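You operate a simulated robot arm through the tools that you are given. There is no shell and no other tool. Be economical: measure what you need, move in short steps, check, and stop when the job is done.

You run a simulated robot arm. Do the job below in one go: nothing can be reset, and whatever is moved stays where it is left.

Task
Take the wide funnel on the board top and put it away on the long end of the sink worktop. Fetch the terry pad and set it in the drain tray. Take the sports bottle and leave it on the bench top. Put the bottle that says "apple fizz" from the oak worktop top on the bench top and the bottle marked "pear juice" on the draining board top. Fetch the scent tub and set it on the washer top. Put the drink carton that expires last from the oak worktop top on the bracket shelf. Take the wide jar on the long end of the sink worktop and put it away on the pale worktop top. Put the dosing cup in the sink basin. Take the jam jar and leave it on the work mat. Lift the green bin lid open. Do these in any order. Set down upright: terry pad, sports bottle, bottle, scent tub, drink carton, wide jar, dosing cup, jam jar.

The check looks at the end state, three seconds after you hand in, the way a careful person would. Anything else that was tipped, shoved, dropped, spilled or broken makes it a failure. A push-on lid holds only when it is set on centred and level and pressed home; a screw cap is set on level and turned clockwise until tight.

Robot
A 7-joint arm with a fingered hand on a trunk, on a base that drives. Base frame: it is fixed to the floor where the robot stands at the start and does not move with it; the origin is under the middle of the robot, x ahead of it, y to its left, z up. Readings come in mm, degrees, newtons and seconds.
Its first joint turns from -149.0 to 149.0 degrees. Places, roughly: bench top [-1600, -3500, 800]; bracket shelf (24x67 cm) [800, -2260, 1040]; dosing cup [-2000, -750, 1000]; drain tray (25x15x6 cm) [-2000, 400, 900]; draining board top (25x33 cm) [-1720, -440, 900]; drink carton [-1750, -1500, 1000]; glass bottle, small bottle [-1750, -1750, 1000]; green bin lid [700, -2100, 600]; jam jar [-1750, -750, 500]; long end of the sink worktop [-1800, -700, 900]; pale worktop top [400, 1500, 900]; scent tub [-2000, -1500, 1250]; sink basin [-1800, 0, 700]; sports bottle [-1750, -2000, 1000]; terry pad (7x5x5 cm) [500, 1300, 900]; washer top [-1800, 1700, 800]; wide funnel (11x10x9 cm) [700, -200, 900]; wide jar [-2000, -1000, 1000]; work mat (16x33 cm) [-1660, -1500, 900]. Payload 3.5 kg.
Tool frame: the origin (TCP) lies between the finger pads and is the grasp point; the fingertips stand 30 mm ahead of it; z points along the fingers, y is the line along which they close. The gripper opens to 104 mm. The gripper's body begins 35 mm behind the TCP. The gripper is a hand of 4 fingers: y runs from the thumb to the fingers, the wrist lies at [-15, -110, -186] in the tool frame.
Orientation is told as [roll, pitch, yaw] about the base's x, y, z axes, in that order, counted from this pose: with the fingers straight down and the wrist toward the robot, the tool's x, y and z point along [0, 1, 0], [1, 0, 0] and [0, 0, -1] of the base frame.

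Tools
- The arm moves only by the tool arm_command. Its argument "targets" is a list of rows, each a list of 2 entries, a list of its own where there are three numbers: the shift along the tool's x, y, z in mm, then the turn, a rotation vector about the tool's x, y, z in rad. In form: [[[x, y, z], [ax, ay, az]], ...]. A call has 1 to 12 rows; each row is the pose to reach, as a shift and turn from the pose commanded when the call began, along the tool's axes at that moment. A row lasts 0.2 s, in which the tool goes at most 50 mm and 8.6 degrees; a call with a longer step from one row to the next is refused whole. A pose out of reach is approached as far as the arm can. The call stops where the force on the tool passes 40 N (or 10 N more than at its start, if that is more) or the arm is blocked; 0.2 s more then pass. In this call time passes only in rows, and 0.2 s behind the last. It gives the time, the measured TCP pose, the force on the tool (base axes), the opening and the grip force at its end, in the units of the frame above (readings bear some noise), with the torque about the TCP (base axes, N m) and any sound that the robot's microphone picked up.
- Cameras (640 x 400 px; columns grow to the right, rows downward): "scene" is now at [30.1, 119.7, 1433.8]; the picture's right is [-0.55, -0.83, 0.00], its down [-0.34, 0.23, -0.91] and it looks along [0.76, -0.50, -0.41] (base axes); focal length 262 px, centre (320, 200). "wrist" rides on the gripper at [61, -92, -130] in the tool frame; the picture's right is [-0.81, 0.28, -0.52], its down [-0.53, -0.71, 0.46] and it looks along [-0.24, 0.64, 0.72] (tool axes); focal length 275 px, centre (320, 200). There is no depth. A picture from a camera that has moved, and an enlarged one, comes with that camera's place and axes in the base frame and with its lens.
- camera(camera): a new picture of that camera. No time passes.
- raise_lower(by): slides the trunk up (or, below 0, down) by that many mm; the arm and the scene camera ride with it, the base frame stays. It gives what a move gives, with no picture.
- steer(legs): drives the robot by 1 to 6 legs, each [ahead, left, turn to the left] in mm, mm and degrees, along the robot's own axes; the way and the turn of a leg run together, so that a leg with both is an arc; at most 1500 mm and 180 degrees a leg. The arm and the cameras ride along, it lands a little off, and it stops where it bumps. It gives what a move gives.
- finger_targets(index, middle, ring, thumb_bend, thumb_turn): sets how far each is bent, from 0 (flat) to 1 (curled in); at 0.3 the hand is open as for a grip, at 0.7 the pads meet at the TCP. One left out holds its place. A second passes; each finger stops where it meets its share of the squeeze, and holds until it gets a number again. It is the only way to open and close the hand. It gives what a move gives, with no picture; readings hold the bend of each and the force on the fingers (four entries, about 0 where the hand has none), thumb and palm. thumb_turn goes from beside the hand (0) to across from the fingers (1), as for a grip.
- head_to(pan, tilt): turns the head with the scene camera to pan (to the left, within 155 degrees either way) and tilt (down, from -29 to 69), counted from straight ahead of the robot. It gives what a move gives.
- inspect(camera, box): a new picture of the part [left, top, right, bottom] of that camera's present view, enlarged. No time passes.
- hand_in(): hands the job in; it is judged then, once.

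Work in short steps. Places have to be worked out from the pictures, the camera data and where the tool is seen: move nearer, look again, correct. Check each grasp and each placing, and mend what went wrong. You have 535 turns and 326 pictures in all, those below and enlarged ones among them. Open the gripper and draw the arm clear of the work before you hand the job in, unless the task says otherwise; then end with one line.

The tools are called by a JSON object that holds its "method" and its "body". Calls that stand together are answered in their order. arm_command: Moves the arm, as the interface text tells. Its arguments: {"type":"object","properties":{"targets":{"type":"array","items":{"type":"array"}}},"required":["targets"]} The other tools are called the same way: raise_lower (by) slides the trunk up or down; finger_targets (index, middle, ring, thumb_bend, thumb_turn) moves the fingers one by one; steer (legs) drives the base; head_to (pan, tilt) turns the head that bears the scene camera; camera (camera) takes a picture; inspect (camera, box) takes an enlarged picture of a part of a camera's view; hand_in () hands the job in.

At the start:

```text
time_s: 0.0
position: [776.4, -99.4, 1136.9]
tcp_rot: [0.0, 0.0, 0.0]
force: [0.4, 0.7, 0.0]
moment: [-0.02, -0.02, 0.01]
finger_gap: 103.6
grip_force: 0.1
shape: jaw
bend: [0.3, 0.3, 0.3, 0.3, 0.98]
finger forces: [0.0, 0.0, 0.1, 0.1, 0.1, 0.1]
trunk travel left (down, up): [-450.0, 260.0]
robot x, y, heading: [-2.4, 4.4, 0.3]
head pan, tilt: [-33.5, 24.1]
```

scene: 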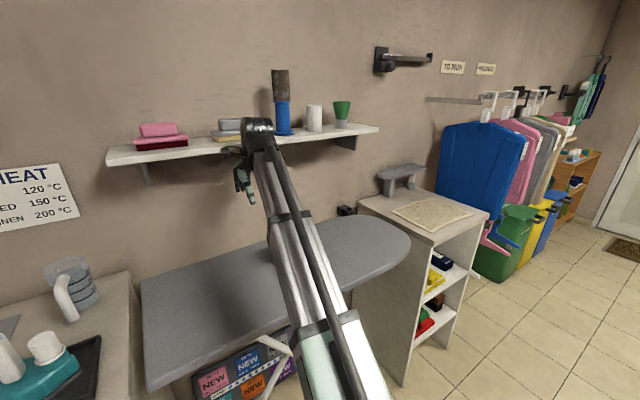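
wrist: 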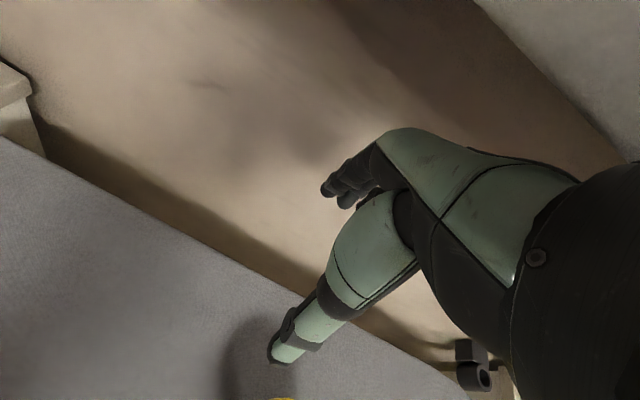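

The scene shows the ironing board with the arm in front of it; I look around with the head to find the objects, first at the board from another tilt.

{"method": "head_to", "body": {"pan": 0, "tilt": 30}}

{"method": "camera", "body": {"camera": "scene"}}

{"method": "head_to", "body": {"pan": 60, "tilt": 25}}

{"method": "camera", "body": {"camera": "scene"}}

{"method": "head_to", "body": {"pan": 130, "tilt": 15}}

{"method": "camera", "body": {"camera": "scene"}}

{"method": "head_to", "body": {"pan": -145, "tilt": 15}}

{"method": "camera", "body": {"camera": "scene"}}

{"method": "head_to", "body": {"pan": -90, "tilt": 15}}

{"method": "camera", "body": {"camera": "scene"}}

```text
time_s: 1.0
position: [777.8, -97.9, 1137.3]
tcp_rot: [0.0, 0.0, -0.1]
force: [0.5, 0.7, 0.5]
moment: [0.01, -0.02, 0.02]
finger_gap: 103.7
grip_force: 0.1
shape: jaw
bend: [0.3, 0.3, 0.3, 0.3, 0.98]
finger forces: [0.0, 0.1, 0.1, 0.1, 0.0, 0.1]
trunk travel left (down, up): [-450.0, 260.0]
robot x, y, heading: [1.9, 1.1, 0.0]
head pan, tilt: [0.0, 30.0]
```

```text
323 pictures are left
camera scene: at [43.5, 170.6, 1424.3], right [0.0, -1.0, 0.0], down [-0.5, 0.0, -0.87], along [0.87, 0.0, -0.5], focal length 262 px, centre (320, 200)
```

scene: 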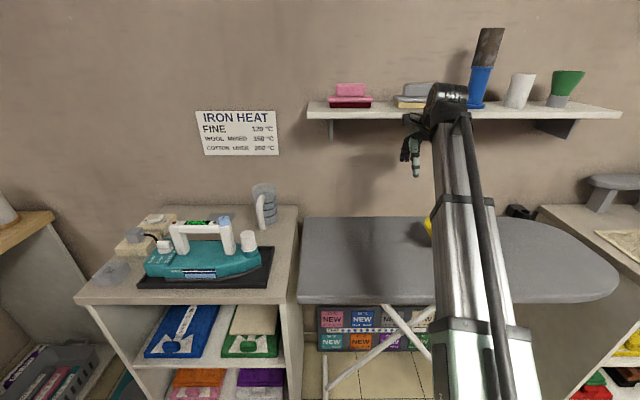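

```text
time_s: 2.3
position: [777.9, -99.4, 1137.2]
tcp_rot: [0.0, -0.1, 0.0]
force: [0.2, -0.1, 0.1]
moment: [0.0, -0.01, 0.0]
finger_gap: 103.7
grip_force: 0.1
shape: jaw
bend: [0.3, 0.3, 0.3, 0.3, 0.98]
finger forces: [0.0, 0.0, 0.0, 0.1, 0.0, 0.1]
trunk travel left (down, up): [-450.0, 260.0]
robot x, y, heading: [0.0, -1.1, 0.3]
head pan, tilt: [60.0, 25.0]
```

```text
322 pictures are left
camera scene: at [-0.8, 250.5, 1432.3], right [0.87, -0.5, 0.0], down [-0.21, -0.37, -0.91], along [0.45, 0.78, -0.42], focal length 262 px, centre (320, 200)
```

scene: 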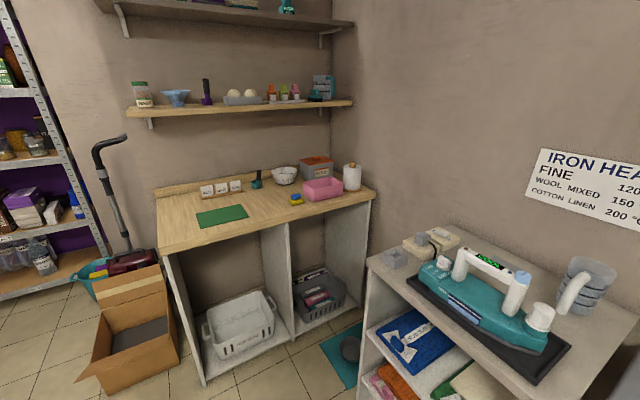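

```text
time_s: 3.7
position: [777.6, -98.7, 1137.5]
tcp_rot: [0.0, 0.0, 0.0]
force: [-0.4, 0.2, -0.3]
moment: [0.01, -0.02, -0.01]
finger_gap: 103.8
grip_force: 0.1
shape: jaw
bend: [0.3, 0.3, 0.3, 0.3, 0.98]
finger forces: [0.0, 0.1, 0.0, 0.0, 0.0, 0.1]
trunk travel left (down, up): [-450.0, 260.0]
robot x, y, heading: [1.5, 1.5, -0.2]
head pan, tilt: [130.0, 15.0]
```

```text
321 pictures are left
camera scene: at [-106.9, 242.3, 1448.5], right [0.77, 0.64, 0.0], down [0.17, -0.2, -0.97], along [-0.62, 0.74, -0.26], focal length 262 px, centre (320, 200)
```

scene: 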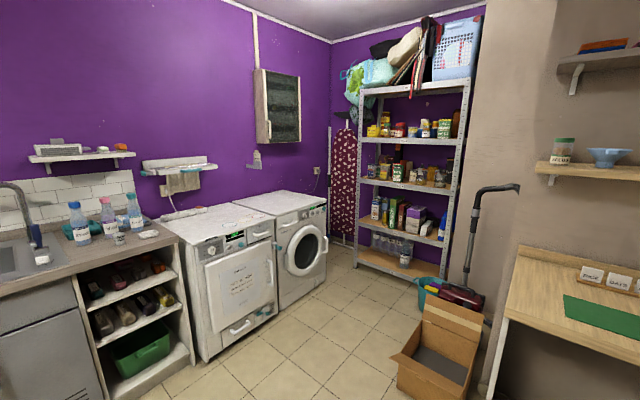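

```text
time_s: 7.5
position: [777.7, -99.9, 1136.9]
tcp_rot: [0.0, 0.1, 0.1]
force: [0.3, -0.2, 0.6]
moment: [-0.01, 0.01, -0.02]
finger_gap: 104.1
grip_force: 0.1
shape: jaw
bend: [0.3, 0.3, 0.3, 0.3, 0.98]
finger forces: [0.0, 0.0, 0.0, 0.0, 0.1, 0.0]
trunk travel left (down, up): [-450.0, 260.0]
robot x, y, heading: [1.3, -0.8, -0.0]
head pan, tilt: [-145.0, 15.0]
```

```text
320 pictures are left
camera scene: at [-123.4, 117.1, 1448.5], right [-0.57, 0.82, 0.0], down [0.21, 0.15, -0.97], along [-0.79, -0.55, -0.26], focal length 262 px, centre (320, 200)
```

scene: 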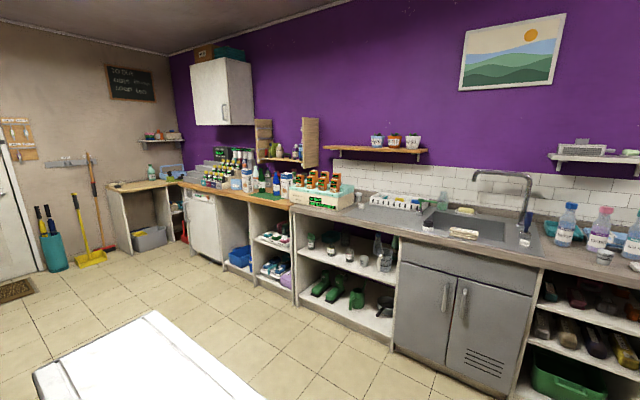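

```text
time_s: 8.7
position: [777.1, -98.7, 1138.6]
tcp_rot: [-0.1, 0.0, 0.0]
force: [-0.3, 0.4, -0.2]
moment: [0.0, -0.02, 0.01]
finger_gap: 103.7
grip_force: 0.1
shape: jaw
bend: [0.3, 0.3, 0.3, 0.3, 0.98]
finger forces: [0.0, 0.0, 0.0, 0.0, 0.1, 0.0]
trunk travel left (down, up): [-450.0, 260.0]
robot x, y, heading: [3.0, 1.2, -0.0]
head pan, tilt: [-90.0, 15.0]
```

```text
319 pictures are left
camera scene: at [-47.0, 77.3, 1448.5], right [-1.0, 0.0, 0.0], down [0.0, 0.26, -0.97], along [0.0, -0.97, -0.26], focal length 262 px, centre (320, 200)
```

scene: 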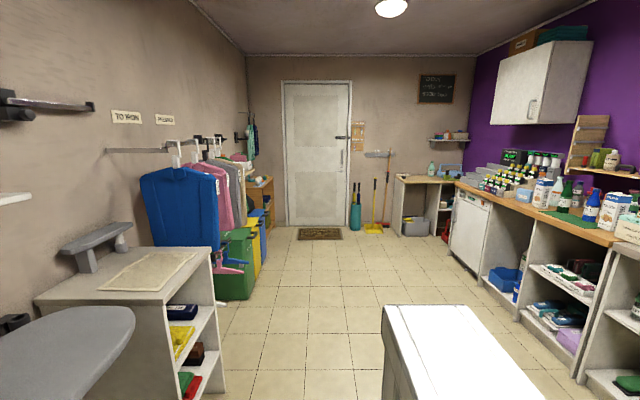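

The room layout is clear: sink/oak worktops along x≈-2000, board ahead. The funnel (yellow) hides behind the arm, so I move the arm to the right and look again.

{"method": "arm_command", "body": {"targets": [[[-50, 0, 0], [0, 0, 0]], [[-100, 0, 0], [0, 0, 0]], [[-150, 0, 0], [0, 0, 0]], [[-200, -10, 0], [0, 0, 0]], [[-250, -20, 0], [0, 0, 0]], [[-290, -30, 0], [0, 0, 0]]]}}

{"method": "head_to", "body": {"pan": -20, "tilt": 40}}

{"method": "camera", "body": {"camera": "scene"}}

{"method": "camera", "body": {"camera": "wrist"}}

```text
refused: row 4 steps farther than a row can; nothing moved
```

```text
time_s: 10.2
position: [777.3, -98.3, 1138.0]
tcp_rot: [0.0, 0.0, 0.0]
force: [0.7, -0.1, 0.2]
moment: [0.03, -0.01, 0.02]
finger_gap: 103.8
grip_force: 0.1
shape: jaw
bend: [0.3, 0.3, 0.3, 0.3, 0.98]
finger forces: [0.0, 0.1, 0.0, 0.0, 0.0, 0.0]
trunk travel left (down, up): [-450.0, 260.0]
robot x, y, heading: [-3.1, 2.4, -0.3]
head pan, tilt: [-20.0, 40.0]
```

```text
318 pictures are left
camera scene: at [33.0, 141.6, 1409.0], right [-0.34, -0.94, 0.0], down [-0.6, 0.22, -0.77], along [0.72, -0.26, -0.64], focal length 262 px, centre (320, 200)
```

scene: 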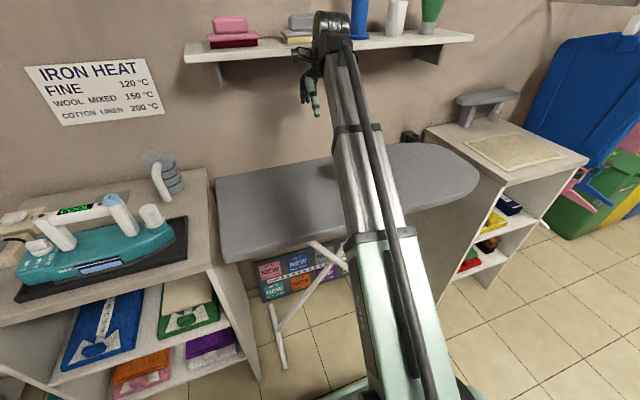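

```text
317 pictures are left
camera wrist: at [685.7, -38.0, 1268.1], right [0.28, -0.81, 0.52], down [-0.71, -0.53, -0.46], along [0.64, -0.24, -0.72], focal length 275 px, centre (320, 200)
```

wrist: 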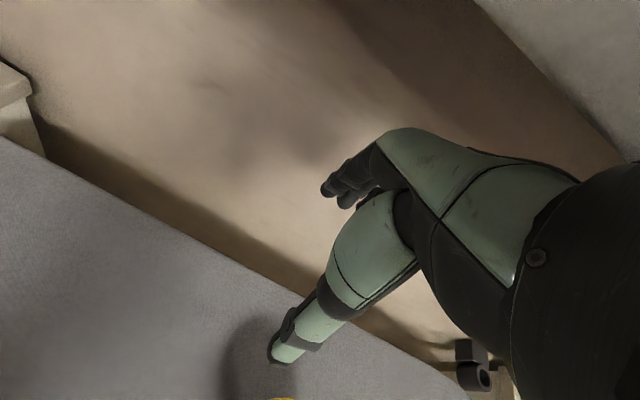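

The step was slightly too long; I move purely to the right in ≤50 mm rows.

{"method": "arm_command", "body": {"targets": [[[-49, 0, 0], [0, 0, 0]], [[-98, 0, 0], [0, 0, 0]], [[-147, 0, 0], [0, 0, 0]], [[-195, -8, 0], [0, 0, 0]], [[-243, -16, 0], [0, 0, 0]], [[-290, -26, 0], [0, 0, 0]]]}}

{"method": "camera", "body": {"camera": "scene"}}

{"method": "camera", "body": {"camera": "wrist"}}

```text
time_s: 11.6
position: [751.3, -388.3, 1138.7]
tcp_rot: [0.1, 0.1, 0.0]
force: [0.3, 1.0, -1.1]
moment: [0.03, 0.0, -0.01]
finger_gap: 103.6
grip_force: 0.0
shape: jaw
bend: [0.3, 0.3, 0.3, 0.3, 0.98]
finger forces: [0.0, 0.0, 0.0, 0.1, 0.0, 0.0]
trunk travel left (down, up): [-450.0, 260.0]
robot x, y, heading: [0.2, 2.4, -0.0]
head pan, tilt: [-20.0, 40.0]
```

```text
316 pictures are left
camera scene: at [33.0, 141.5, 1409.0], right [-0.34, -0.94, 0.0], down [-0.6, 0.22, -0.77], along [0.72, -0.26, -0.64], focal length 262 px, centre (320, 200)
```

scene: 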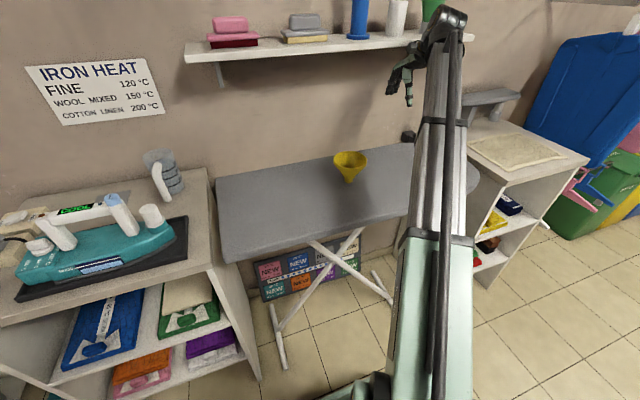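

```text
315 pictures are left
camera wrist: at [659.5, -326.9, 1269.6], right [0.28, -0.81, 0.52], down [-0.71, -0.53, -0.46], along [0.64, -0.24, -0.72], focal length 275 px, centre (320, 200)
```

wrist: 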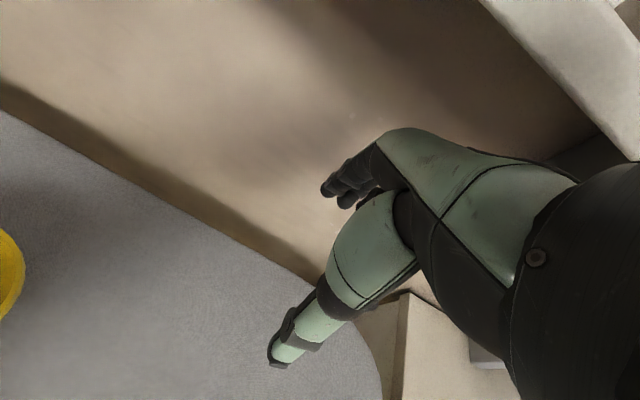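

The yellow funnel is visible on the board, standing spout-down; I zoom in on it.

{"method": "inspect", "body": {"camera": "scene", "box": [290, 120, 410, 195]}}

```text
5.33 times, centred on (350, 158) of scene
camera zoom: at [33.0, 141.5, 1409.0], right [-0.34, -0.94, 0.0], down [-0.6, 0.22, -0.77], along [0.72, -0.26, -0.64], focal length 1395 px, centre (160, 427)
```

zoom: 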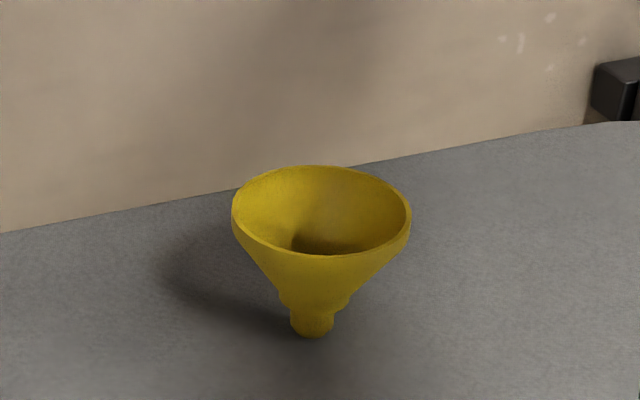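

Funnel centre ≈(658,-187), rim z≈985, board ≈900. I'll pinch its near wall with the hand tilted ~30° along the wall. First back the base up for reach, then move toward a pre-grasp pose with yaw −13.5°.

{"method": "steer", "body": {"legs": [[-120, 0, 0]]}}

{"method": "arm_command", "body": {"targets": [[[38, -13, 8], [0, 0, 0.039]], [[76, -26, 16], [0, 0, 0.078]], [[114, -39, 24], [0, 0, 0.118]], [[151, -53, 32], [0, 0, 0.157]], [[189, -66, 41], [0, 0, 0.196]], [[227, -80, 49], [0, 0, 0.236]]]}}

{"method": "arm_command", "body": {"targets": [[[0, 0, 0], [-0.13, 0, 0]], [[0, 0, 0], [-0.26, 0, 0]], [[0, 0, 0], [-0.39, 0, 0]], [[0, 0, 0], [-0.52, 0, 0]]]}}

{"method": "camera", "body": {"camera": "wrist"}}

{"method": "camera", "body": {"camera": "scene"}}

```text
time_s: 12.8
position: [629.8, -390.0, 1139.1]
tcp_rot: [0.1, 0.1, -0.2]
force: [-0.6, -0.4, 0.2]
moment: [0.0, 0.0, 0.02]
finger_gap: 103.6
grip_force: 0.1
shape: jaw
bend: [0.3, 0.3, 0.3, 0.3, 0.98]
finger forces: [0.0, 0.0, 0.1, 0.0, 0.0, 0.1]
trunk travel left (down, up): [-450.0, 260.0]
robot x, y, heading: [-122.5, 0.2, -0.2]
head pan, tilt: [-20.0, 40.0]
```

```text
time_s: 14.2
position: [549.1, -163.8, 1090.5]
tcp_rot: [0.0, -0.1, -13.8]
force: [0.4, -0.4, 0.2]
moment: [0.03, 0.0, -0.02]
finger_gap: 103.5
grip_force: 0.1
shape: jaw
bend: [0.3, 0.3, 0.3, 0.3, 0.98]
finger forces: [0.1, 0.1, 0.0, 0.0, 0.1, 0.1]
trunk travel left (down, up): [-450.0, 260.0]
robot x, y, heading: [-122.7, 2.2, -0.3]
head pan, tilt: [-20.0, 40.0]
```

```text
time_s: 15.2
position: [549.8, -164.0, 1091.0]
tcp_rot: [0.0, -29.8, -13.7]
force: [0.5, 0.6, -0.1]
moment: [0.01, -0.01, -0.01]
finger_gap: 103.6
grip_force: 0.0
shape: jaw
bend: [0.3, 0.3, 0.3, 0.3, 0.98]
finger forces: [0.0, 0.1, 0.0, 0.1, 0.0, 0.0]
trunk travel left (down, up): [-450.0, 260.0]
robot x, y, heading: [-124.1, 0.0, -0.1]
head pan, tilt: [-20.0, 40.0]
```

```text
313 pictures are left
camera wrist: at [424.6, -69.8, 1158.0], right [-0.21, -0.78, 0.59], down [-0.51, -0.42, -0.75], along [0.84, -0.46, -0.31], focal length 275 px, centre (320, 200)
```

wrist: 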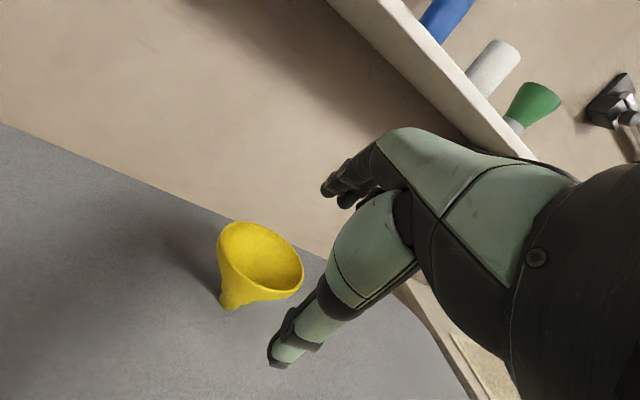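

```text
312 pictures are left
camera scene: at [-87.0, 141.8, 1409.0], right [-0.35, -0.94, 0.0], down [-0.6, 0.22, -0.77], along [0.72, -0.26, -0.64], focal length 262 px, centre (320, 200)
```

scene: 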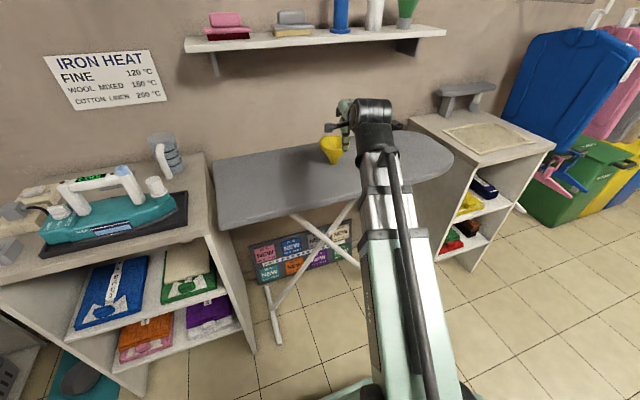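

Both views agree: funnel at ≈(656,-186), rim z≈983. I partly close the hand and advance along the tool axis so the near wall falls between thumb and fingers.

{"method": "finger_targets", "body": {"index": 0.42, "middle": 0.42, "ring": 0.42, "thumb_bend": 0.45}}

{"method": "arm_command", "body": {"targets": [[[1, -1, 30], [0, 0, 0]], [[2, -2, 60], [0, 0, 0]], [[3, -4, 85], [0, 0, 0]]]}}

{"method": "camera", "body": {"camera": "wrist"}}

```text
time_s: 16.2
position: [549.4, -163.7, 1091.0]
tcp_rot: [0.1, -29.8, -13.6]
force: [1.2, -0.3, 0.1]
moment: [0.05, 0.01, -0.01]
finger_gap: 69.5
grip_force: 0.2
shape: fingers
bend: [0.42, 0.42, 0.42, 0.45, 0.98]
finger forces: [0.1, 0.0, 0.1, 0.0, 0.0, 0.0]
trunk travel left (down, up): [-450.0, 260.0]
robot x, y, heading: [-117.7, -0.9, -0.1]
head pan, tilt: [-20.0, 40.0]
```

```text
time_s: 17.0
position: [587.7, -168.6, 1015.6]
tcp_rot: [0.0, -29.8, -13.7]
force: [0.2, 0.5, 0.0]
moment: [0.02, 0.04, 0.01]
finger_gap: 69.7
grip_force: 0.0
shape: fingers
bend: [0.42, 0.42, 0.42, 0.45, 0.98]
finger forces: [0.0, 0.0, 0.0, 0.0, 0.1, 0.1]
trunk travel left (down, up): [-450.0, 260.0]
robot x, y, heading: [-116.2, -0.3, -0.3]
head pan, tilt: [-20.0, 40.0]
```

```text
311 pictures are left
camera wrist: at [462.3, -75.6, 1083.0], right [-0.21, -0.78, 0.59], down [-0.51, -0.42, -0.75], along [0.84, -0.46, -0.31], focal length 275 px, centre (320, 200)
```

wrist: 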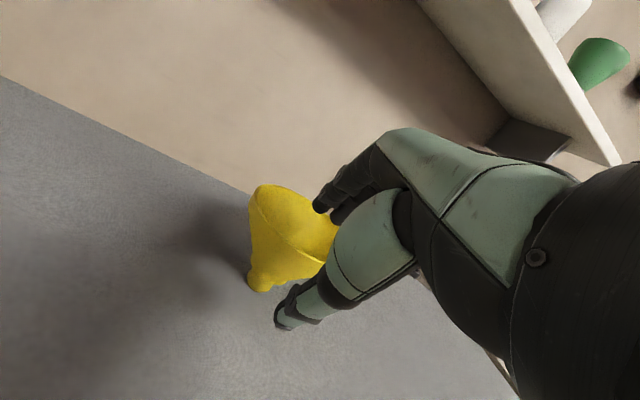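

The rim lies between fingers and thumb as planned; I advance 40 mm more.

{"method": "arm_command", "body": {"targets": [[[0, 0, 20], [0, 0, 0]], [[0, 0, 40], [0, 0, 0]]]}}

{"method": "camera", "body": {"camera": "wrist"}}

```text
time_s: 17.6
position: [609.8, -174.3, 981.5]
tcp_rot: [0.1, -29.8, -13.7]
force: [-0.5, -0.8, -0.1]
moment: [0.0, 0.01, 0.04]
finger_gap: 69.4
grip_force: 0.1
shape: fingers
bend: [0.42, 0.42, 0.42, 0.45, 0.98]
finger forces: [0.0, 0.0, 0.0, 0.1, 0.0, 0.1]
trunk travel left (down, up): [-450.0, 260.0]
robot x, y, heading: [-120.9, 1.2, -0.1]
head pan, tilt: [-20.0, 40.0]
```

```text
310 pictures are left
camera wrist: at [483.0, -80.0, 1048.3], right [-0.21, -0.78, 0.59], down [-0.51, -0.42, -0.75], along [0.84, -0.46, -0.31], focal length 275 px, centre (320, 200)
```

wrist: 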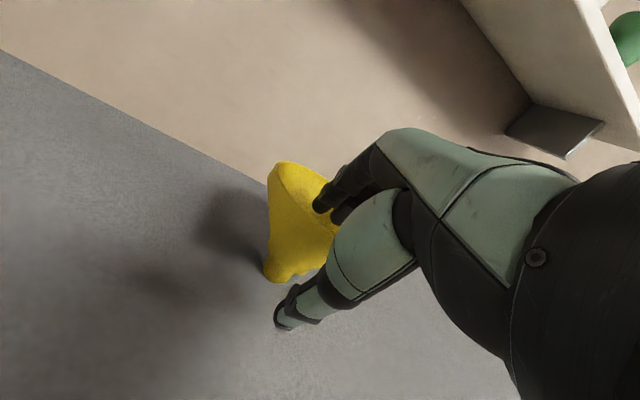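

Fingers are inside the cone, thumb outside. I advance a few mm and close.

{"method": "arm_command", "body": {"targets": [[[0, 0, 8], [0, 0, 0]]]}}

{"method": "finger_targets", "body": {"index": 0.58, "middle": 0.58, "ring": 0.58, "thumb_bend": 0.58}}

{"method": "finger_targets", "body": {"index": 0.72, "middle": 0.72, "ring": 0.72, "thumb_bend": 0.72}}

{"method": "camera", "body": {"camera": "wrist"}}

```text
time_s: 18.0
position: [613.0, -175.4, 973.7]
tcp_rot: [0.1, -29.8, -13.8]
force: [-0.9, 0.0, 0.2]
moment: [0.0, 0.02, -0.01]
finger_gap: 69.9
grip_force: 0.1
shape: fingers
bend: [0.42, 0.42, 0.42, 0.45, 0.98]
finger forces: [0.0, 0.1, 0.0, 0.0, 0.1, 0.1]
trunk travel left (down, up): [-450.0, 260.0]
robot x, y, heading: [-119.0, -0.2, 0.1]
head pan, tilt: [-20.0, 40.0]
```

```text
time_s: 19.0
position: [612.2, -175.3, 973.8]
tcp_rot: [0.0, -29.8, -13.6]
force: [0.0, 0.0, 0.4]
moment: [-0.02, -0.02, -0.01]
finger_gap: 34.5
grip_force: 0.1
shape: fingers
bend: [0.57, 0.57, 0.57, 0.57, 0.98]
finger forces: [0.1, 0.0, 0.0, 0.0, 0.1, 0.0]
trunk travel left (down, up): [-450.0, 260.0]
robot x, y, heading: [-124.8, 2.7, -0.2]
head pan, tilt: [-20.0, 40.0]
```

```text
time_s: 20.0
position: [611.8, -174.2, 974.7]
tcp_rot: [-0.1, -29.8, -13.6]
force: [0.2, -0.2, -0.8]
moment: [-0.01, -0.04, 0.0]
finger_gap: 4.0
grip_force: 4.2
shape: fingers
bend: [0.71, 0.72, 0.72, 0.68, 0.97]
finger forces: [3.1, 0.5, 0.6, 0.0, 4.3, 0.0]
trunk travel left (down, up): [-450.0, 260.0]
robot x, y, heading: [-120.4, -0.5, -0.6]
head pan, tilt: [-20.0, 40.0]
```

```text
309 pictures are left
camera wrist: at [486.6, -80.6, 1041.1], right [-0.21, -0.78, 0.59], down [-0.51, -0.42, -0.75], along [0.84, -0.46, -0.31], focal length 275 px, centre (320, 200)
```

wrist: 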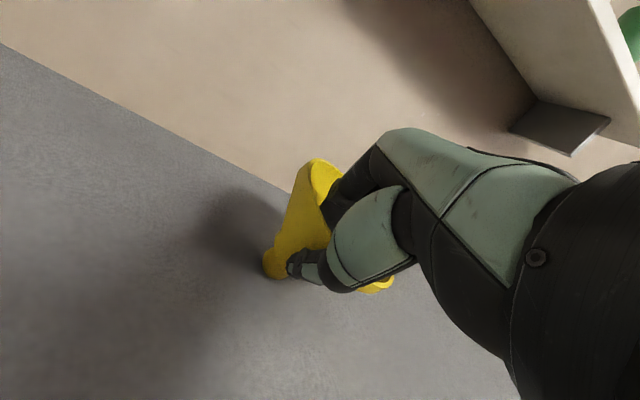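

The wall is pinched (gap 4 mm). I squeeze more firmly, then lift.

{"method": "finger_targets", "body": {"index": 0.85, "middle": 0.85, "ring": 0.85, "thumb_bend": 0.85}}

{"method": "arm_command", "body": {"targets": [[[0, 15, -26], [0, 0, 0]], [[0, 35, -61], [0, 0, 0]], [[0, 55, -95], [0, 0, 0]]]}}

{"method": "camera", "body": {"camera": "wrist"}}

{"method": "camera", "body": {"camera": "scene"}}

```text
time_s: 21.0
position: [612.3, -175.1, 974.3]
tcp_rot: [0.0, -29.8, -13.7]
force: [0.4, 0.8, 0.1]
moment: [-0.03, 0.03, -0.02]
finger_gap: 0.1
grip_force: 21.4
shape: fingers
bend: [0.77, 0.85, 0.85, 0.72, 0.93]
finger forces: [17.1, 4.7, 0.0, 0.1, 20.9, 0.1]
trunk travel left (down, up): [-450.0, 260.0]
robot x, y, heading: [-116.1, 1.4, -0.1]
head pan, tilt: [-20.0, 40.0]
```

```text
time_s: 21.8
position: [610.9, -177.8, 1083.8]
tcp_rot: [0.0, -29.9, -13.8]
force: [0.4, 0.6, -0.7]
moment: [0.02, 0.01, -0.03]
finger_gap: 0.0
grip_force: 21.8
shape: fingers
bend: [0.77, 0.85, 0.85, 0.72, 0.93]
finger forces: [17.2, 4.6, 0.1, 0.1, 21.0, 0.0]
trunk travel left (down, up): [-450.0, 260.0]
robot x, y, heading: [-120.9, -0.4, -0.2]
head pan, tilt: [-20.0, 40.0]
```

```text
308 pictures are left
camera wrist: at [485.3, -83.1, 1150.5], right [-0.21, -0.78, 0.59], down [-0.51, -0.42, -0.75], along [0.83, -0.46, -0.31], focal length 275 px, centre (320, 200)
```

wrist: 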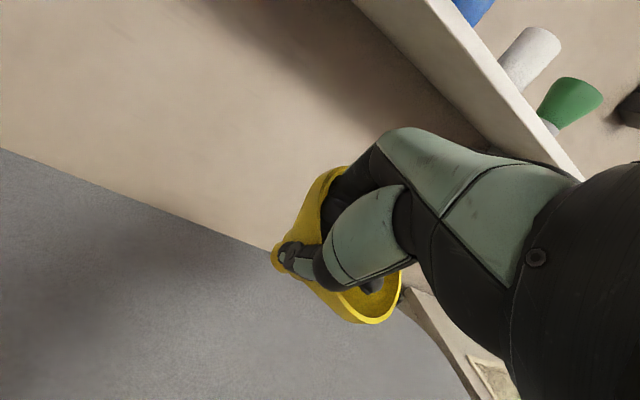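

```text
307 pictures are left
camera scene: at [-86.9, 141.7, 1408.9], right [-0.35, -0.94, 0.0], down [-0.6, 0.22, -0.77], along [0.72, -0.26, -0.64], focal length 262 px, centre (320, 200)
```

scene: 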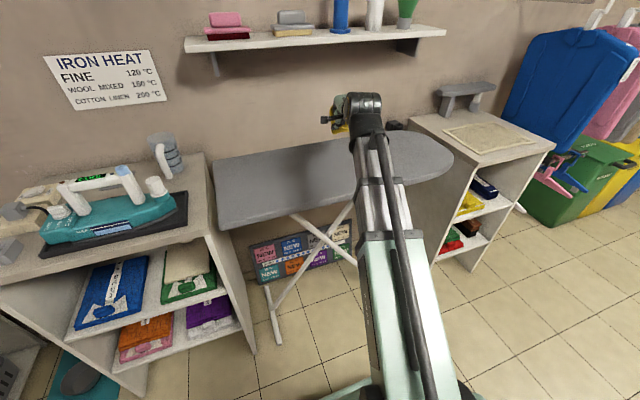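

The funnel came up but swivelled in the grip; I look closely.

{"method": "inspect", "body": {"camera": "wrist", "box": [240, 140, 440, 340]}}

{"method": "inspect", "body": {"camera": "scene", "box": [300, 80, 400, 150]}}

```text
2.00 times, centred on (340, 240) of wrist
camera zoom: at [485.3, -83.1, 1150.5], right [-0.21, -0.78, 0.59], down [-0.51, -0.42, -0.75], along [0.83, -0.46, -0.31], focal length 551 px, centre (280, 120)
```

zoom: 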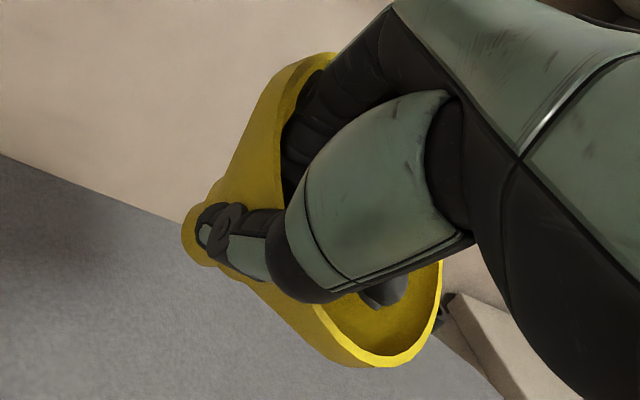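

```text
5.71 times, centred on (350, 115) of scene
camera zoom: at [-86.9, 141.7, 1408.9], right [-0.35, -0.94, 0.0], down [-0.6, 0.22, -0.77], along [0.72, -0.26, -0.64], focal length 1495 px, centre (149, 686)
```

zoom: 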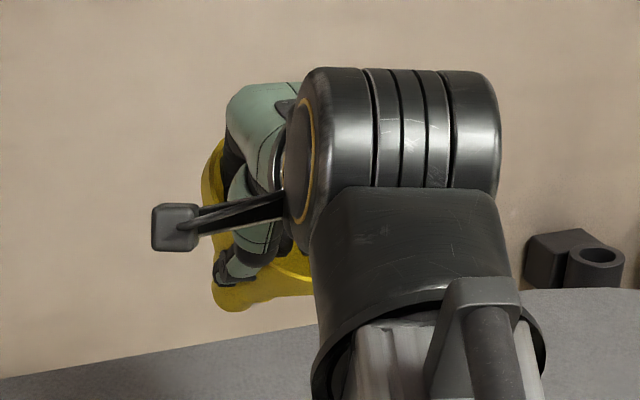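

The funnel is held firmly (21 N). I back away from the board, turn around and drive toward the long end of the sink worktop, stopping short to look.

{"method": "steer", "body": {"legs": [[-550, 0, 0], [0, 0, 180], [150, 700, 0]]}}

{"method": "head_to", "body": {"pan": 0, "tilt": 25}}

{"method": "camera", "body": {"camera": "scene"}}

{"method": "camera", "body": {"camera": "wrist"}}

```text
time_s: 35.6
position: [-1564.3, -478.4, 1082.6]
tcp_rot: [0.0, -29.8, 164.2]
force: [-0.1, 0.2, -0.6]
moment: [-0.04, 0.0, -0.01]
finger_gap: 0.0
grip_force: 18.1
shape: fingers
bend: [0.77, 0.85, 0.85, 0.73, 0.93]
finger forces: [17.3, 1.3, 0.0, 0.0, 18.2, 0.0]
trunk travel left (down, up): [-450.0, 260.0]
robot x, y, heading: [-840.7, -684.7, 177.5]
head pan, tilt: [-20.0, 40.0]
```

```text
time_s: 36.5
position: [-1563.5, -478.3, 1083.1]
tcp_rot: [0.0, -29.8, 164.1]
force: [0.3, 0.6, 0.5]
moment: [-0.01, -0.01, 0.01]
finger_gap: 0.0
grip_force: 18.4
shape: fingers
bend: [0.77, 0.85, 0.85, 0.73, 0.93]
finger forces: [17.3, 1.3, 0.0, 0.0, 18.2, 0.0]
trunk travel left (down, up): [-450.0, 260.0]
robot x, y, heading: [-839.6, -682.0, 177.9]
head pan, tilt: [0.0, 25.0]
```

```text
304 pictures are left
camera scene: at [-895.5, -849.6, 1432.2], right [0.04, 1.0, 0.0], down [0.42, -0.02, -0.91], along [-0.91, 0.04, -0.42], focal length 262 px, centre (320, 200)
```

scene: 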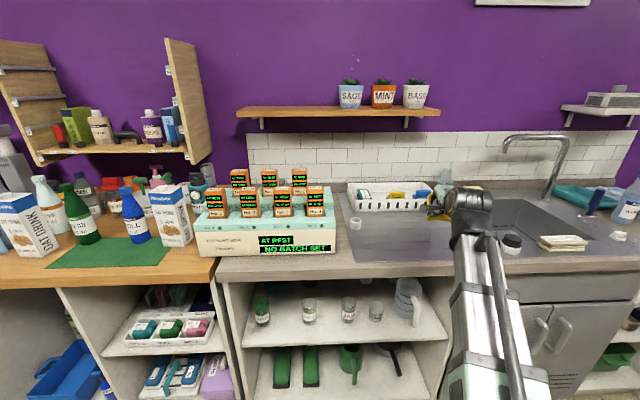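

```text
303 pictures are left
camera wrist: at [-1441.9, -576.9, 1150.1], right [0.24, 0.77, 0.59], down [0.52, 0.41, -0.75], along [-0.82, 0.49, -0.31], focal length 275 px, centre (320, 200)
```

wrist: 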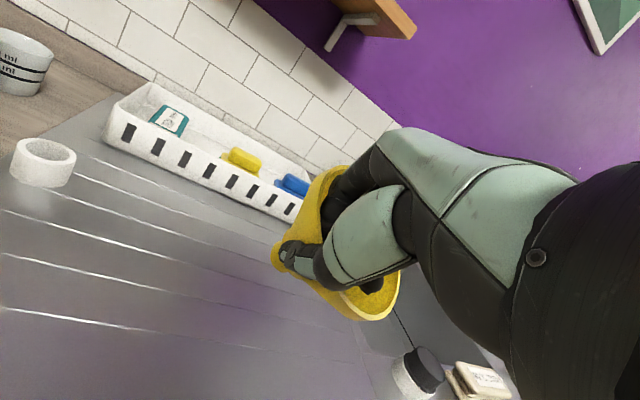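

Now I zoom into the relevant zones of the worktops.

{"method": "inspect", "body": {"camera": "scene", "box": [180, 150, 480, 340]}}

{"method": "inspect", "body": {"camera": "scene", "box": [0, 80, 240, 270]}}

{"method": "inspect", "body": {"camera": "wrist", "box": [0, 0, 200, 200]}}

```text
2.11 times, centred on (330, 245) of scene
camera zoom: at [-895.5, -849.6, 1432.2], right [0.04, 1.0, 0.0], down [0.42, -0.02, -0.91], along [-0.91, 0.04, -0.42], focal length 551 px, centre (299, 105)
```

zoom: 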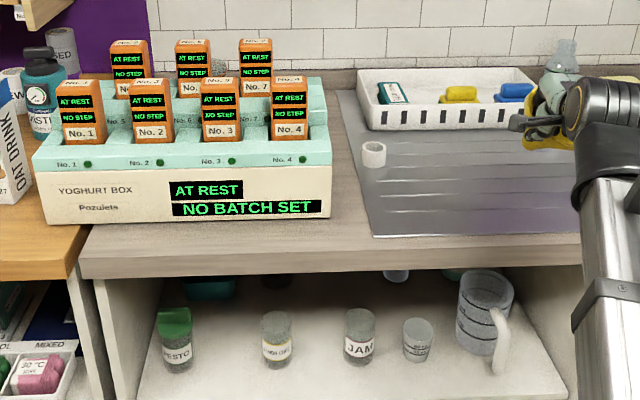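

```text
2.11 times, centred on (120, 175) of scene
camera zoom: at [-895.5, -849.6, 1432.2], right [0.04, 1.0, 0.0], down [0.42, -0.02, -0.91], along [-0.91, 0.04, -0.42], focal length 551 px, centre (741, 253)
```

zoom: 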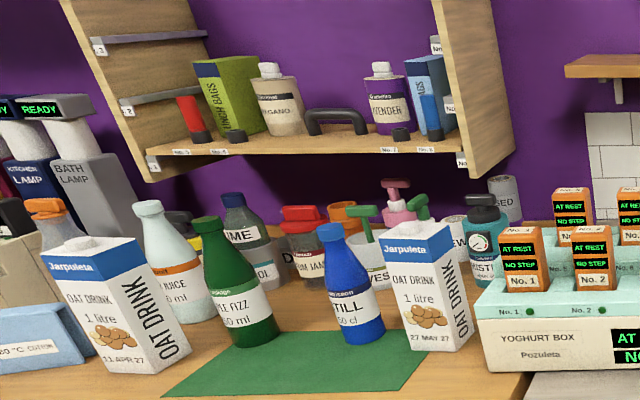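

```text
2.00 times, centred on (100, 100) of wrist
camera zoom: at [-1441.9, -576.9, 1150.1], right [0.24, 0.77, 0.59], down [0.52, 0.41, -0.75], along [-0.82, 0.49, -0.31], focal length 551 px, centre (760, 400)
```

zoom: 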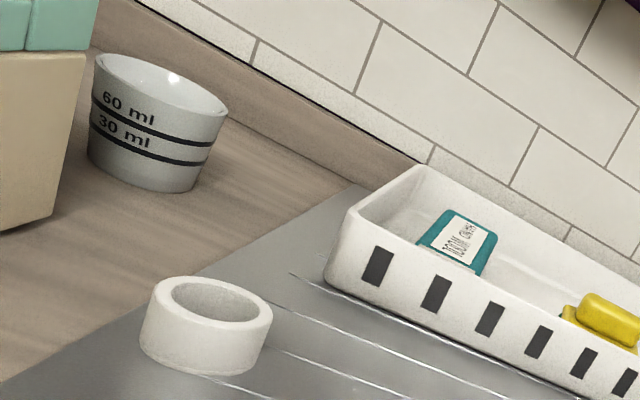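

The long end carries the yoghurt box; there's a free ~125 mm strip in front of it (x −1616…−1490). In the grip the funnel's spout points roughly along the fingers; I rotate the hand so the funnel stands upright and check.

{"method": "arm_command", "body": {"targets": [[[0, 0, 0], [0.1, -0.068, -0.04]], [[0, 0, 0], [0.2, -0.137, -0.08]], [[0, 0, 0], [0.3, -0.205, -0.118]], [[0, 0, 0], [0.4, -0.273, -0.157]], [[0, 0, 0], [0.5, -0.342, -0.197]], [[0, 0, 0], [0.6, -0.41, -0.236]]]}}

{"method": "camera", "body": {"camera": "wrist"}}

{"method": "head_to", "body": {"pan": 8, "tilt": 20}}

{"method": "inspect", "body": {"camera": "scene", "box": [320, 140, 620, 330]}}

```text
time_s: 37.9
position: [-1564.1, -477.7, 1083.6]
tcp_rot: [-25.6, 6.6, 169.8]
force: [0.2, 0.4, -0.6]
moment: [0.0, -0.01, 0.02]
finger_gap: 0.0
grip_force: 18.7
shape: fingers
bend: [0.77, 0.85, 0.85, 0.73, 0.93]
finger forces: [17.4, 1.5, 0.0, 0.1, 18.7, 0.1]
trunk travel left (down, up): [-450.0, 260.0]
robot x, y, heading: [-837.6, -682.0, 177.6]
head pan, tilt: [0.0, 25.0]
```

```text
299 pictures are left
camera wrist: at [-1505.0, -602.1, 1183.9], right [-0.27, 0.56, 0.78], down [0.84, 0.54, -0.1], along [-0.47, 0.63, -0.62], focal length 275 px, centre (320, 200)
```

wrist: 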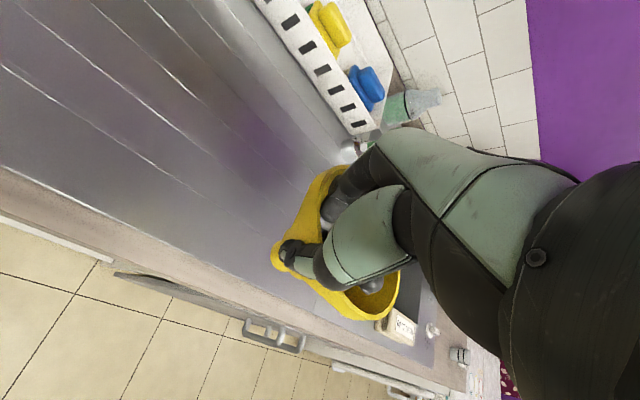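

```text
time_s: 38.5
position: [-1564.5, -478.6, 1083.6]
tcp_rot: [-25.5, 6.5, 169.7]
force: [0.8, -0.1, -0.9]
moment: [-0.03, 0.04, -0.01]
finger_gap: 0.0
grip_force: 18.4
shape: fingers
bend: [0.77, 0.85, 0.85, 0.73, 0.93]
finger forces: [17.4, 1.6, 0.0, 0.0, 18.6, 0.0]
trunk travel left (down, up): [-450.0, 260.0]
robot x, y, heading: [-841.6, -681.6, 177.5]
head pan, tilt: [8.0, 20.0]
```

```text
2.11 times, centred on (470, 235) of scene
camera zoom: at [-896.1, -862.6, 1440.3], right [-0.1, 1.0, 0.0], down [0.34, 0.03, -0.94], along [-0.94, -0.09, -0.34], focal length 551 px, centre (4, 126)
```

zoom: 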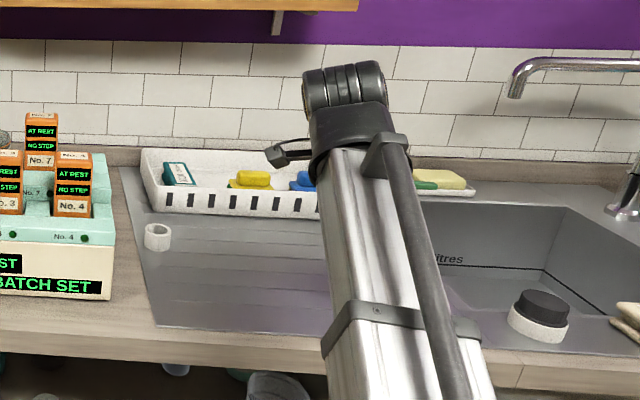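

The arm hides the funnel; I move the tool to above the free strip (≈(-1552,-900)), where the head camera sees it better.

{"method": "arm_command", "body": {"targets": [[[38, -10, -26], [0, 0, 0]], [[77, -21, -52], [0, 0, 0]], [[116, -31, -77], [0, 0, 0]], [[154, -42, -103], [0, 0, 0]], [[193, -52, -129], [0, 0, 0]], [[231, -63, -155], [0, 0, 0]], [[270, -73, -180], [0, 0, 0]], [[308, -84, -206], [0, 0, 0]], [[347, -95, -232], [0, 0, 0]]]}}

{"method": "head_to", "body": {"pan": 0, "tilt": 25}}

{"method": "camera", "body": {"camera": "scene"}}

```text
time_s: 40.5
position: [-1552.2, -900.7, 1151.7]
tcp_rot: [-25.5, 6.5, 169.7]
force: [-0.3, -0.2, -0.9]
moment: [-0.02, -0.03, 0.0]
finger_gap: 0.2
grip_force: 18.9
shape: fingers
bend: [0.77, 0.85, 0.85, 0.73, 0.93]
finger forces: [17.3, 1.6, 0.0, 0.0, 18.7, 0.0]
trunk travel left (down, up): [-450.0, 260.0]
robot x, y, heading: [-838.6, -683.5, 177.8]
head pan, tilt: [8.0, 20.0]
```

```text
time_s: 41.2
position: [-1552.7, -900.7, 1152.2]
tcp_rot: [-25.6, 6.5, 169.8]
force: [-0.3, 0.5, -1.2]
moment: [-0.06, 0.0, 0.03]
finger_gap: 0.0
grip_force: 19.1
shape: fingers
bend: [0.77, 0.85, 0.85, 0.73, 0.93]
finger forces: [17.2, 1.6, 0.0, 0.0, 18.6, 0.0]
trunk travel left (down, up): [-450.0, 260.0]
robot x, y, heading: [-836.9, -686.1, 177.7]
head pan, tilt: [0.0, 25.0]
```

```text
297 pictures are left
camera scene: at [-895.5, -849.8, 1432.3], right [0.04, 1.0, 0.0], down [0.42, -0.02, -0.91], along [-0.91, 0.04, -0.42], focal length 262 px, centre (320, 200)
```

scene: 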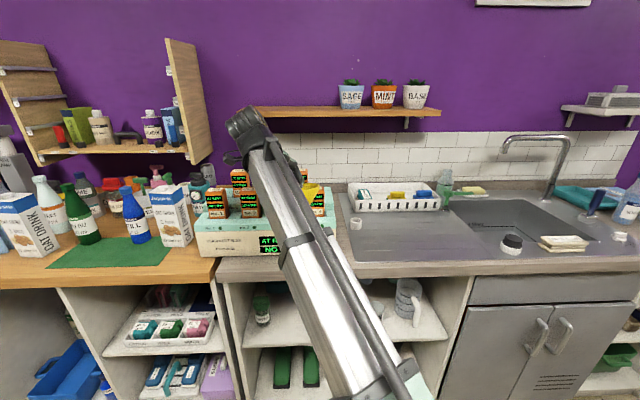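

Still occluded; I zoom the wrist view to fit the funnel's orientation.

{"method": "inspect", "body": {"camera": "wrist", "box": [260, 155, 420, 330]}}

{"method": "inspect", "body": {"camera": "scene", "box": [200, 90, 380, 260]}}

```text
2.29 times, centred on (340, 242) of wrist
camera zoom: at [-1492.7, -1025.3, 1252.0], right [-0.27, 0.57, 0.78], down [0.84, 0.54, -0.1], along [-0.47, 0.63, -0.62], focal length 629 px, centre (274, 103)
```

zoom: 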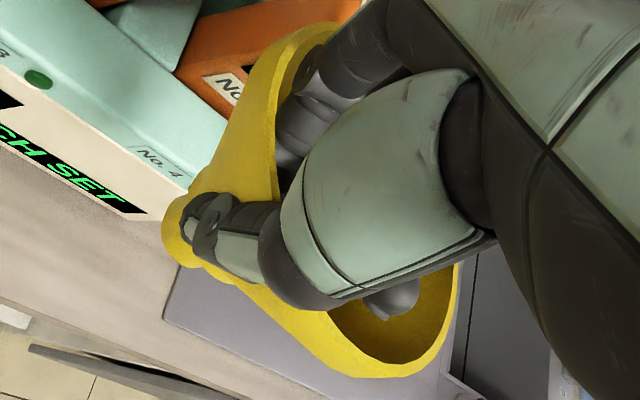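

```text
2.35 times, centred on (290, 175) of scene
camera zoom: at [-895.5, -849.8, 1432.3], right [0.04, 1.0, 0.0], down [0.42, -0.02, -0.91], along [-0.91, 0.04, -0.42], focal length 615 px, centre (391, 259)
```

zoom: 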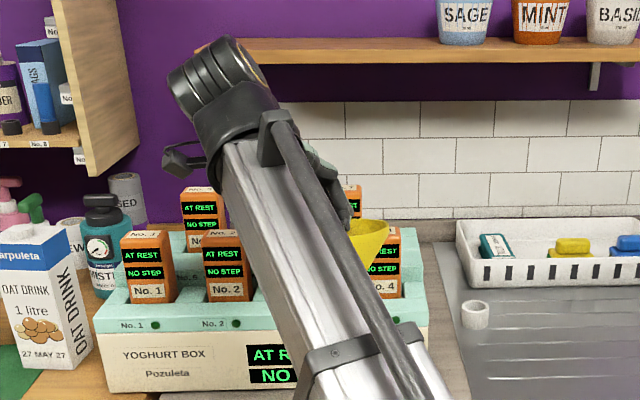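

The ellipse fit suggests ~12° residual tilt; I correct it and look again.

{"method": "arm_command", "body": {"targets": [[[0, 0, 0], [-0.088, -0.034, 0.046]], [[0, 0, 0], [-0.176, -0.068, 0.093]]]}}

{"method": "inspect", "body": {"camera": "scene", "box": [250, 130, 350, 210]}}

{"method": "inspect", "body": {"camera": "wrist", "box": [260, 155, 420, 330]}}

```text
time_s: 41.8
position: [-1551.5, -900.3, 1152.0]
tcp_rot: [-29.5, -5.0, 169.7]
force: [0.2, 0.5, -0.1]
moment: [0.0, -0.04, 0.01]
finger_gap: 0.0
grip_force: 18.9
shape: fingers
bend: [0.77, 0.85, 0.85, 0.73, 0.93]
finger forces: [17.3, 1.6, 0.1, 0.0, 18.7, 0.1]
trunk travel left (down, up): [-450.0, 260.0]
robot x, y, heading: [-838.5, -680.4, 177.6]
head pan, tilt: [0.0, 25.0]
```

```text
5.00 times, centred on (300, 170) of scene
camera zoom: at [-895.5, -849.7, 1432.3], right [0.04, 1.0, 0.0], down [0.42, -0.02, -0.91], along [-0.91, 0.04, -0.42], focal length 1308 px, centre (420, 350)
```

zoom: 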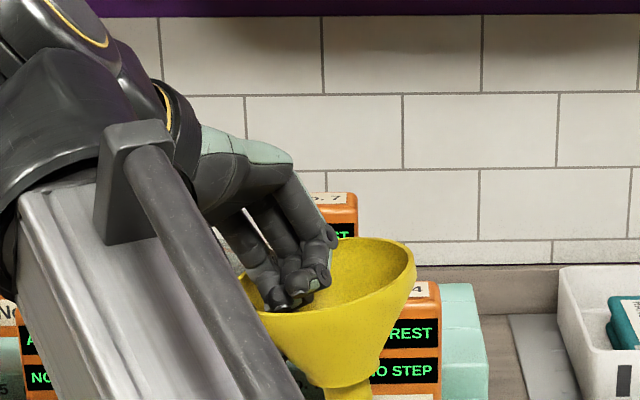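

```text
2.29 times, centred on (340, 242) of wrist
camera zoom: at [-1476.1, -1033.7, 1227.4], right [-0.12, 0.48, 0.87], down [0.81, 0.55, -0.2], along [-0.57, 0.68, -0.45], focal length 629 px, centre (274, 103)
```

zoom: 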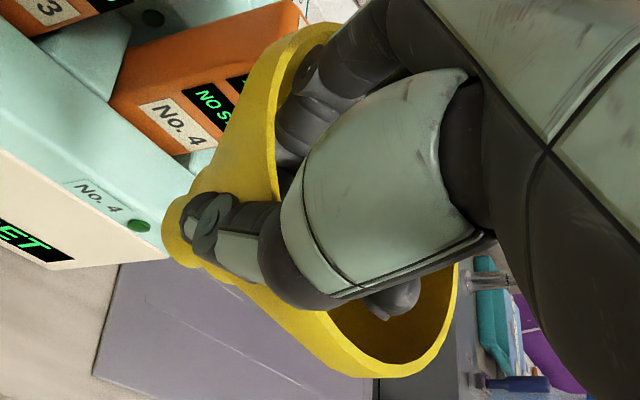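

Now the funnel is well visible: it leans ~9° to the left of the picture. I correct about the base x axis and look again.

{"method": "arm_command", "body": {"targets": [[[0, 0, 0], [0.016, 0.078, 0]], [[0, 0, 0], [0.032, 0.157, -0.002]]]}}

{"method": "inspect", "body": {"camera": "scene", "box": [240, 140, 360, 240]}}

```text
time_s: 42.4
position: [-1552.4, -900.3, 1151.5]
tcp_rot: [-20.2, -3.2, 168.9]
force: [0.4, -0.6, -1.2]
moment: [-0.02, 0.01, 0.03]
finger_gap: 0.0
grip_force: 18.8
shape: fingers
bend: [0.77, 0.85, 0.85, 0.73, 0.93]
finger forces: [17.5, 1.6, 0.0, 0.0, 18.8, 0.1]
trunk travel left (down, up): [-450.0, 260.0]
robot x, y, heading: [-839.3, -683.2, 177.7]
head pan, tilt: [0.0, 25.0]
```

```text
4.00 times, centred on (300, 190) of scene
camera zoom: at [-895.4, -849.7, 1432.3], right [0.04, 1.0, 0.0], down [0.42, -0.02, -0.91], along [-0.91, 0.04, -0.42], focal length 1046 px, centre (400, 240)
```

zoom: 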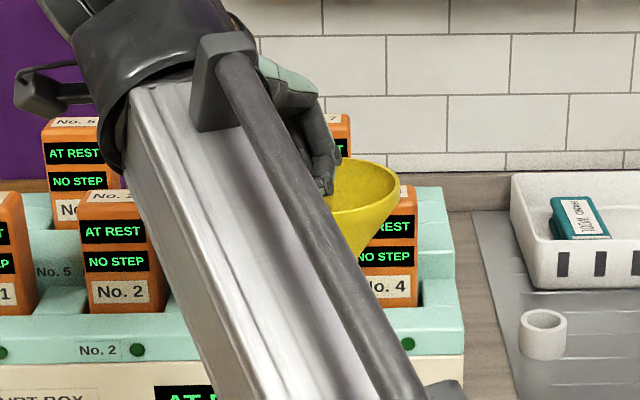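

The funnel sits upright now, its centre ≈50 mm beyond the TCP. I shift toward the robot by 48 mm and lower 130 mm over the strip.

{"method": "arm_command", "body": {"targets": [[[-9, -47, 1], [0, 0, 0]], [[5, -49, 40], [0, 0, 0]], [[20, -52, 80], [0, 0, 0]], [[34, -54, 118], [0, 0, 0]]]}}

{"method": "camera", "body": {"camera": "wrist"}}

{"method": "inspect", "body": {"camera": "scene", "box": [220, 170, 380, 300]}}

```text
time_s: 43.4
position: [-1500.0, -900.3, 1027.0]
tcp_rot: [-20.5, -3.2, 169.0]
force: [-0.6, 1.2, -0.2]
moment: [-0.03, 0.01, 0.04]
finger_gap: 0.0
grip_force: 18.5
shape: fingers
bend: [0.77, 0.85, 0.85, 0.73, 0.93]
finger forces: [17.5, 1.5, 0.0, 0.0, 18.8, 0.0]
trunk travel left (down, up): [-450.0, 260.0]
robot x, y, heading: [-833.8, -681.9, 177.6]
head pan, tilt: [0.0, 25.0]
```

```text
291 pictures are left
camera wrist: at [-1424.8, -1019.9, 1123.0], right [-0.12, 0.61, 0.78], down [0.81, 0.51, -0.28], along [-0.57, 0.6, -0.56], focal length 275 px, centre (320, 200)
```

wrist: 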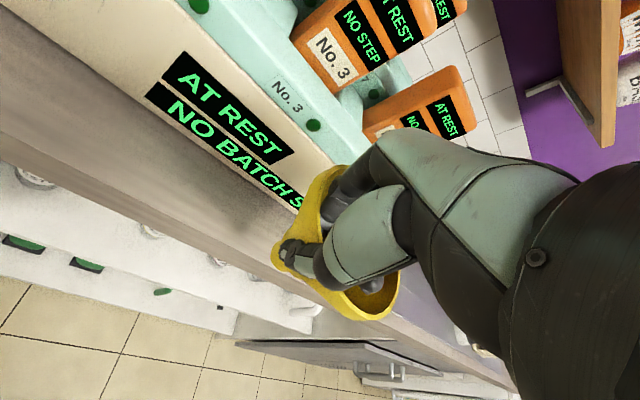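

```text
3.08 times, centred on (300, 235) of scene
camera zoom: at [-895.5, -849.7, 1432.3], right [0.04, 1.0, 0.0], down [0.42, -0.02, -0.91], along [-0.91, 0.04, -0.42], focal length 805 px, centre (382, 92)
```

zoom: 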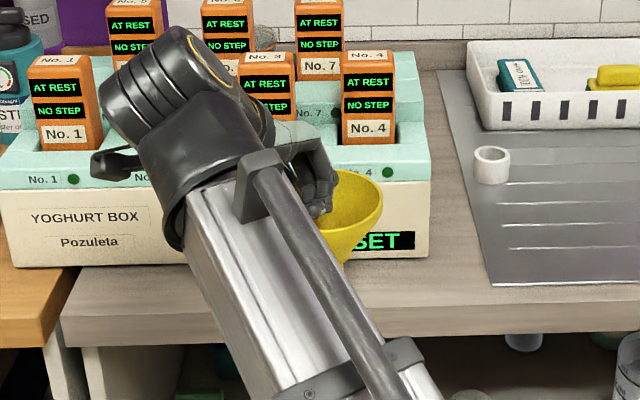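

The funnel is above the strip with the box clear behind. I lower in small steps watching the force.

{"method": "arm_command", "body": {"targets": [[[5, -1, 14], [0, 0, 0]], [[10, -2, 28], [0, 0, 0]]]}}

{"method": "camera", "body": {"camera": "wrist"}}

```text
time_s: 44.0
position: [-1501.4, -899.4, 995.5]
tcp_rot: [-20.3, -3.2, 169.0]
force: [0.5, 0.5, -0.3]
moment: [-0.01, -0.03, -0.03]
finger_gap: 0.0
grip_force: 18.6
shape: fingers
bend: [0.77, 0.85, 0.85, 0.73, 0.93]
finger forces: [17.5, 1.4, 0.0, 0.0, 18.8, 0.1]
trunk travel left (down, up): [-450.0, 260.0]
robot x, y, heading: [-837.0, -683.5, 177.7]
head pan, tilt: [0.0, 25.0]
```

```text
289 pictures are left
camera wrist: at [-1426.1, -1018.8, 1092.1], right [-0.12, 0.61, 0.78], down [0.81, 0.51, -0.28], along [-0.57, 0.6, -0.56], focal length 275 px, centre (320, 200)
```

wrist: 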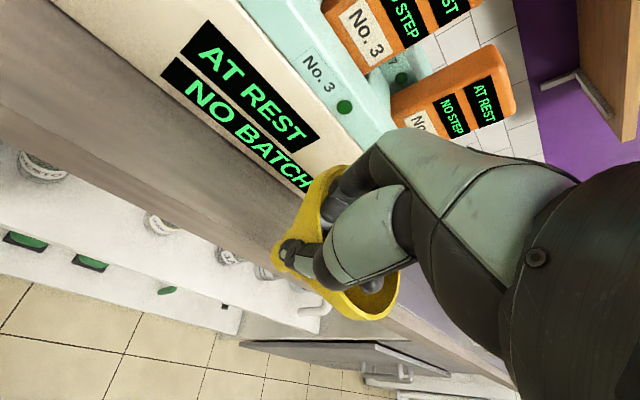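

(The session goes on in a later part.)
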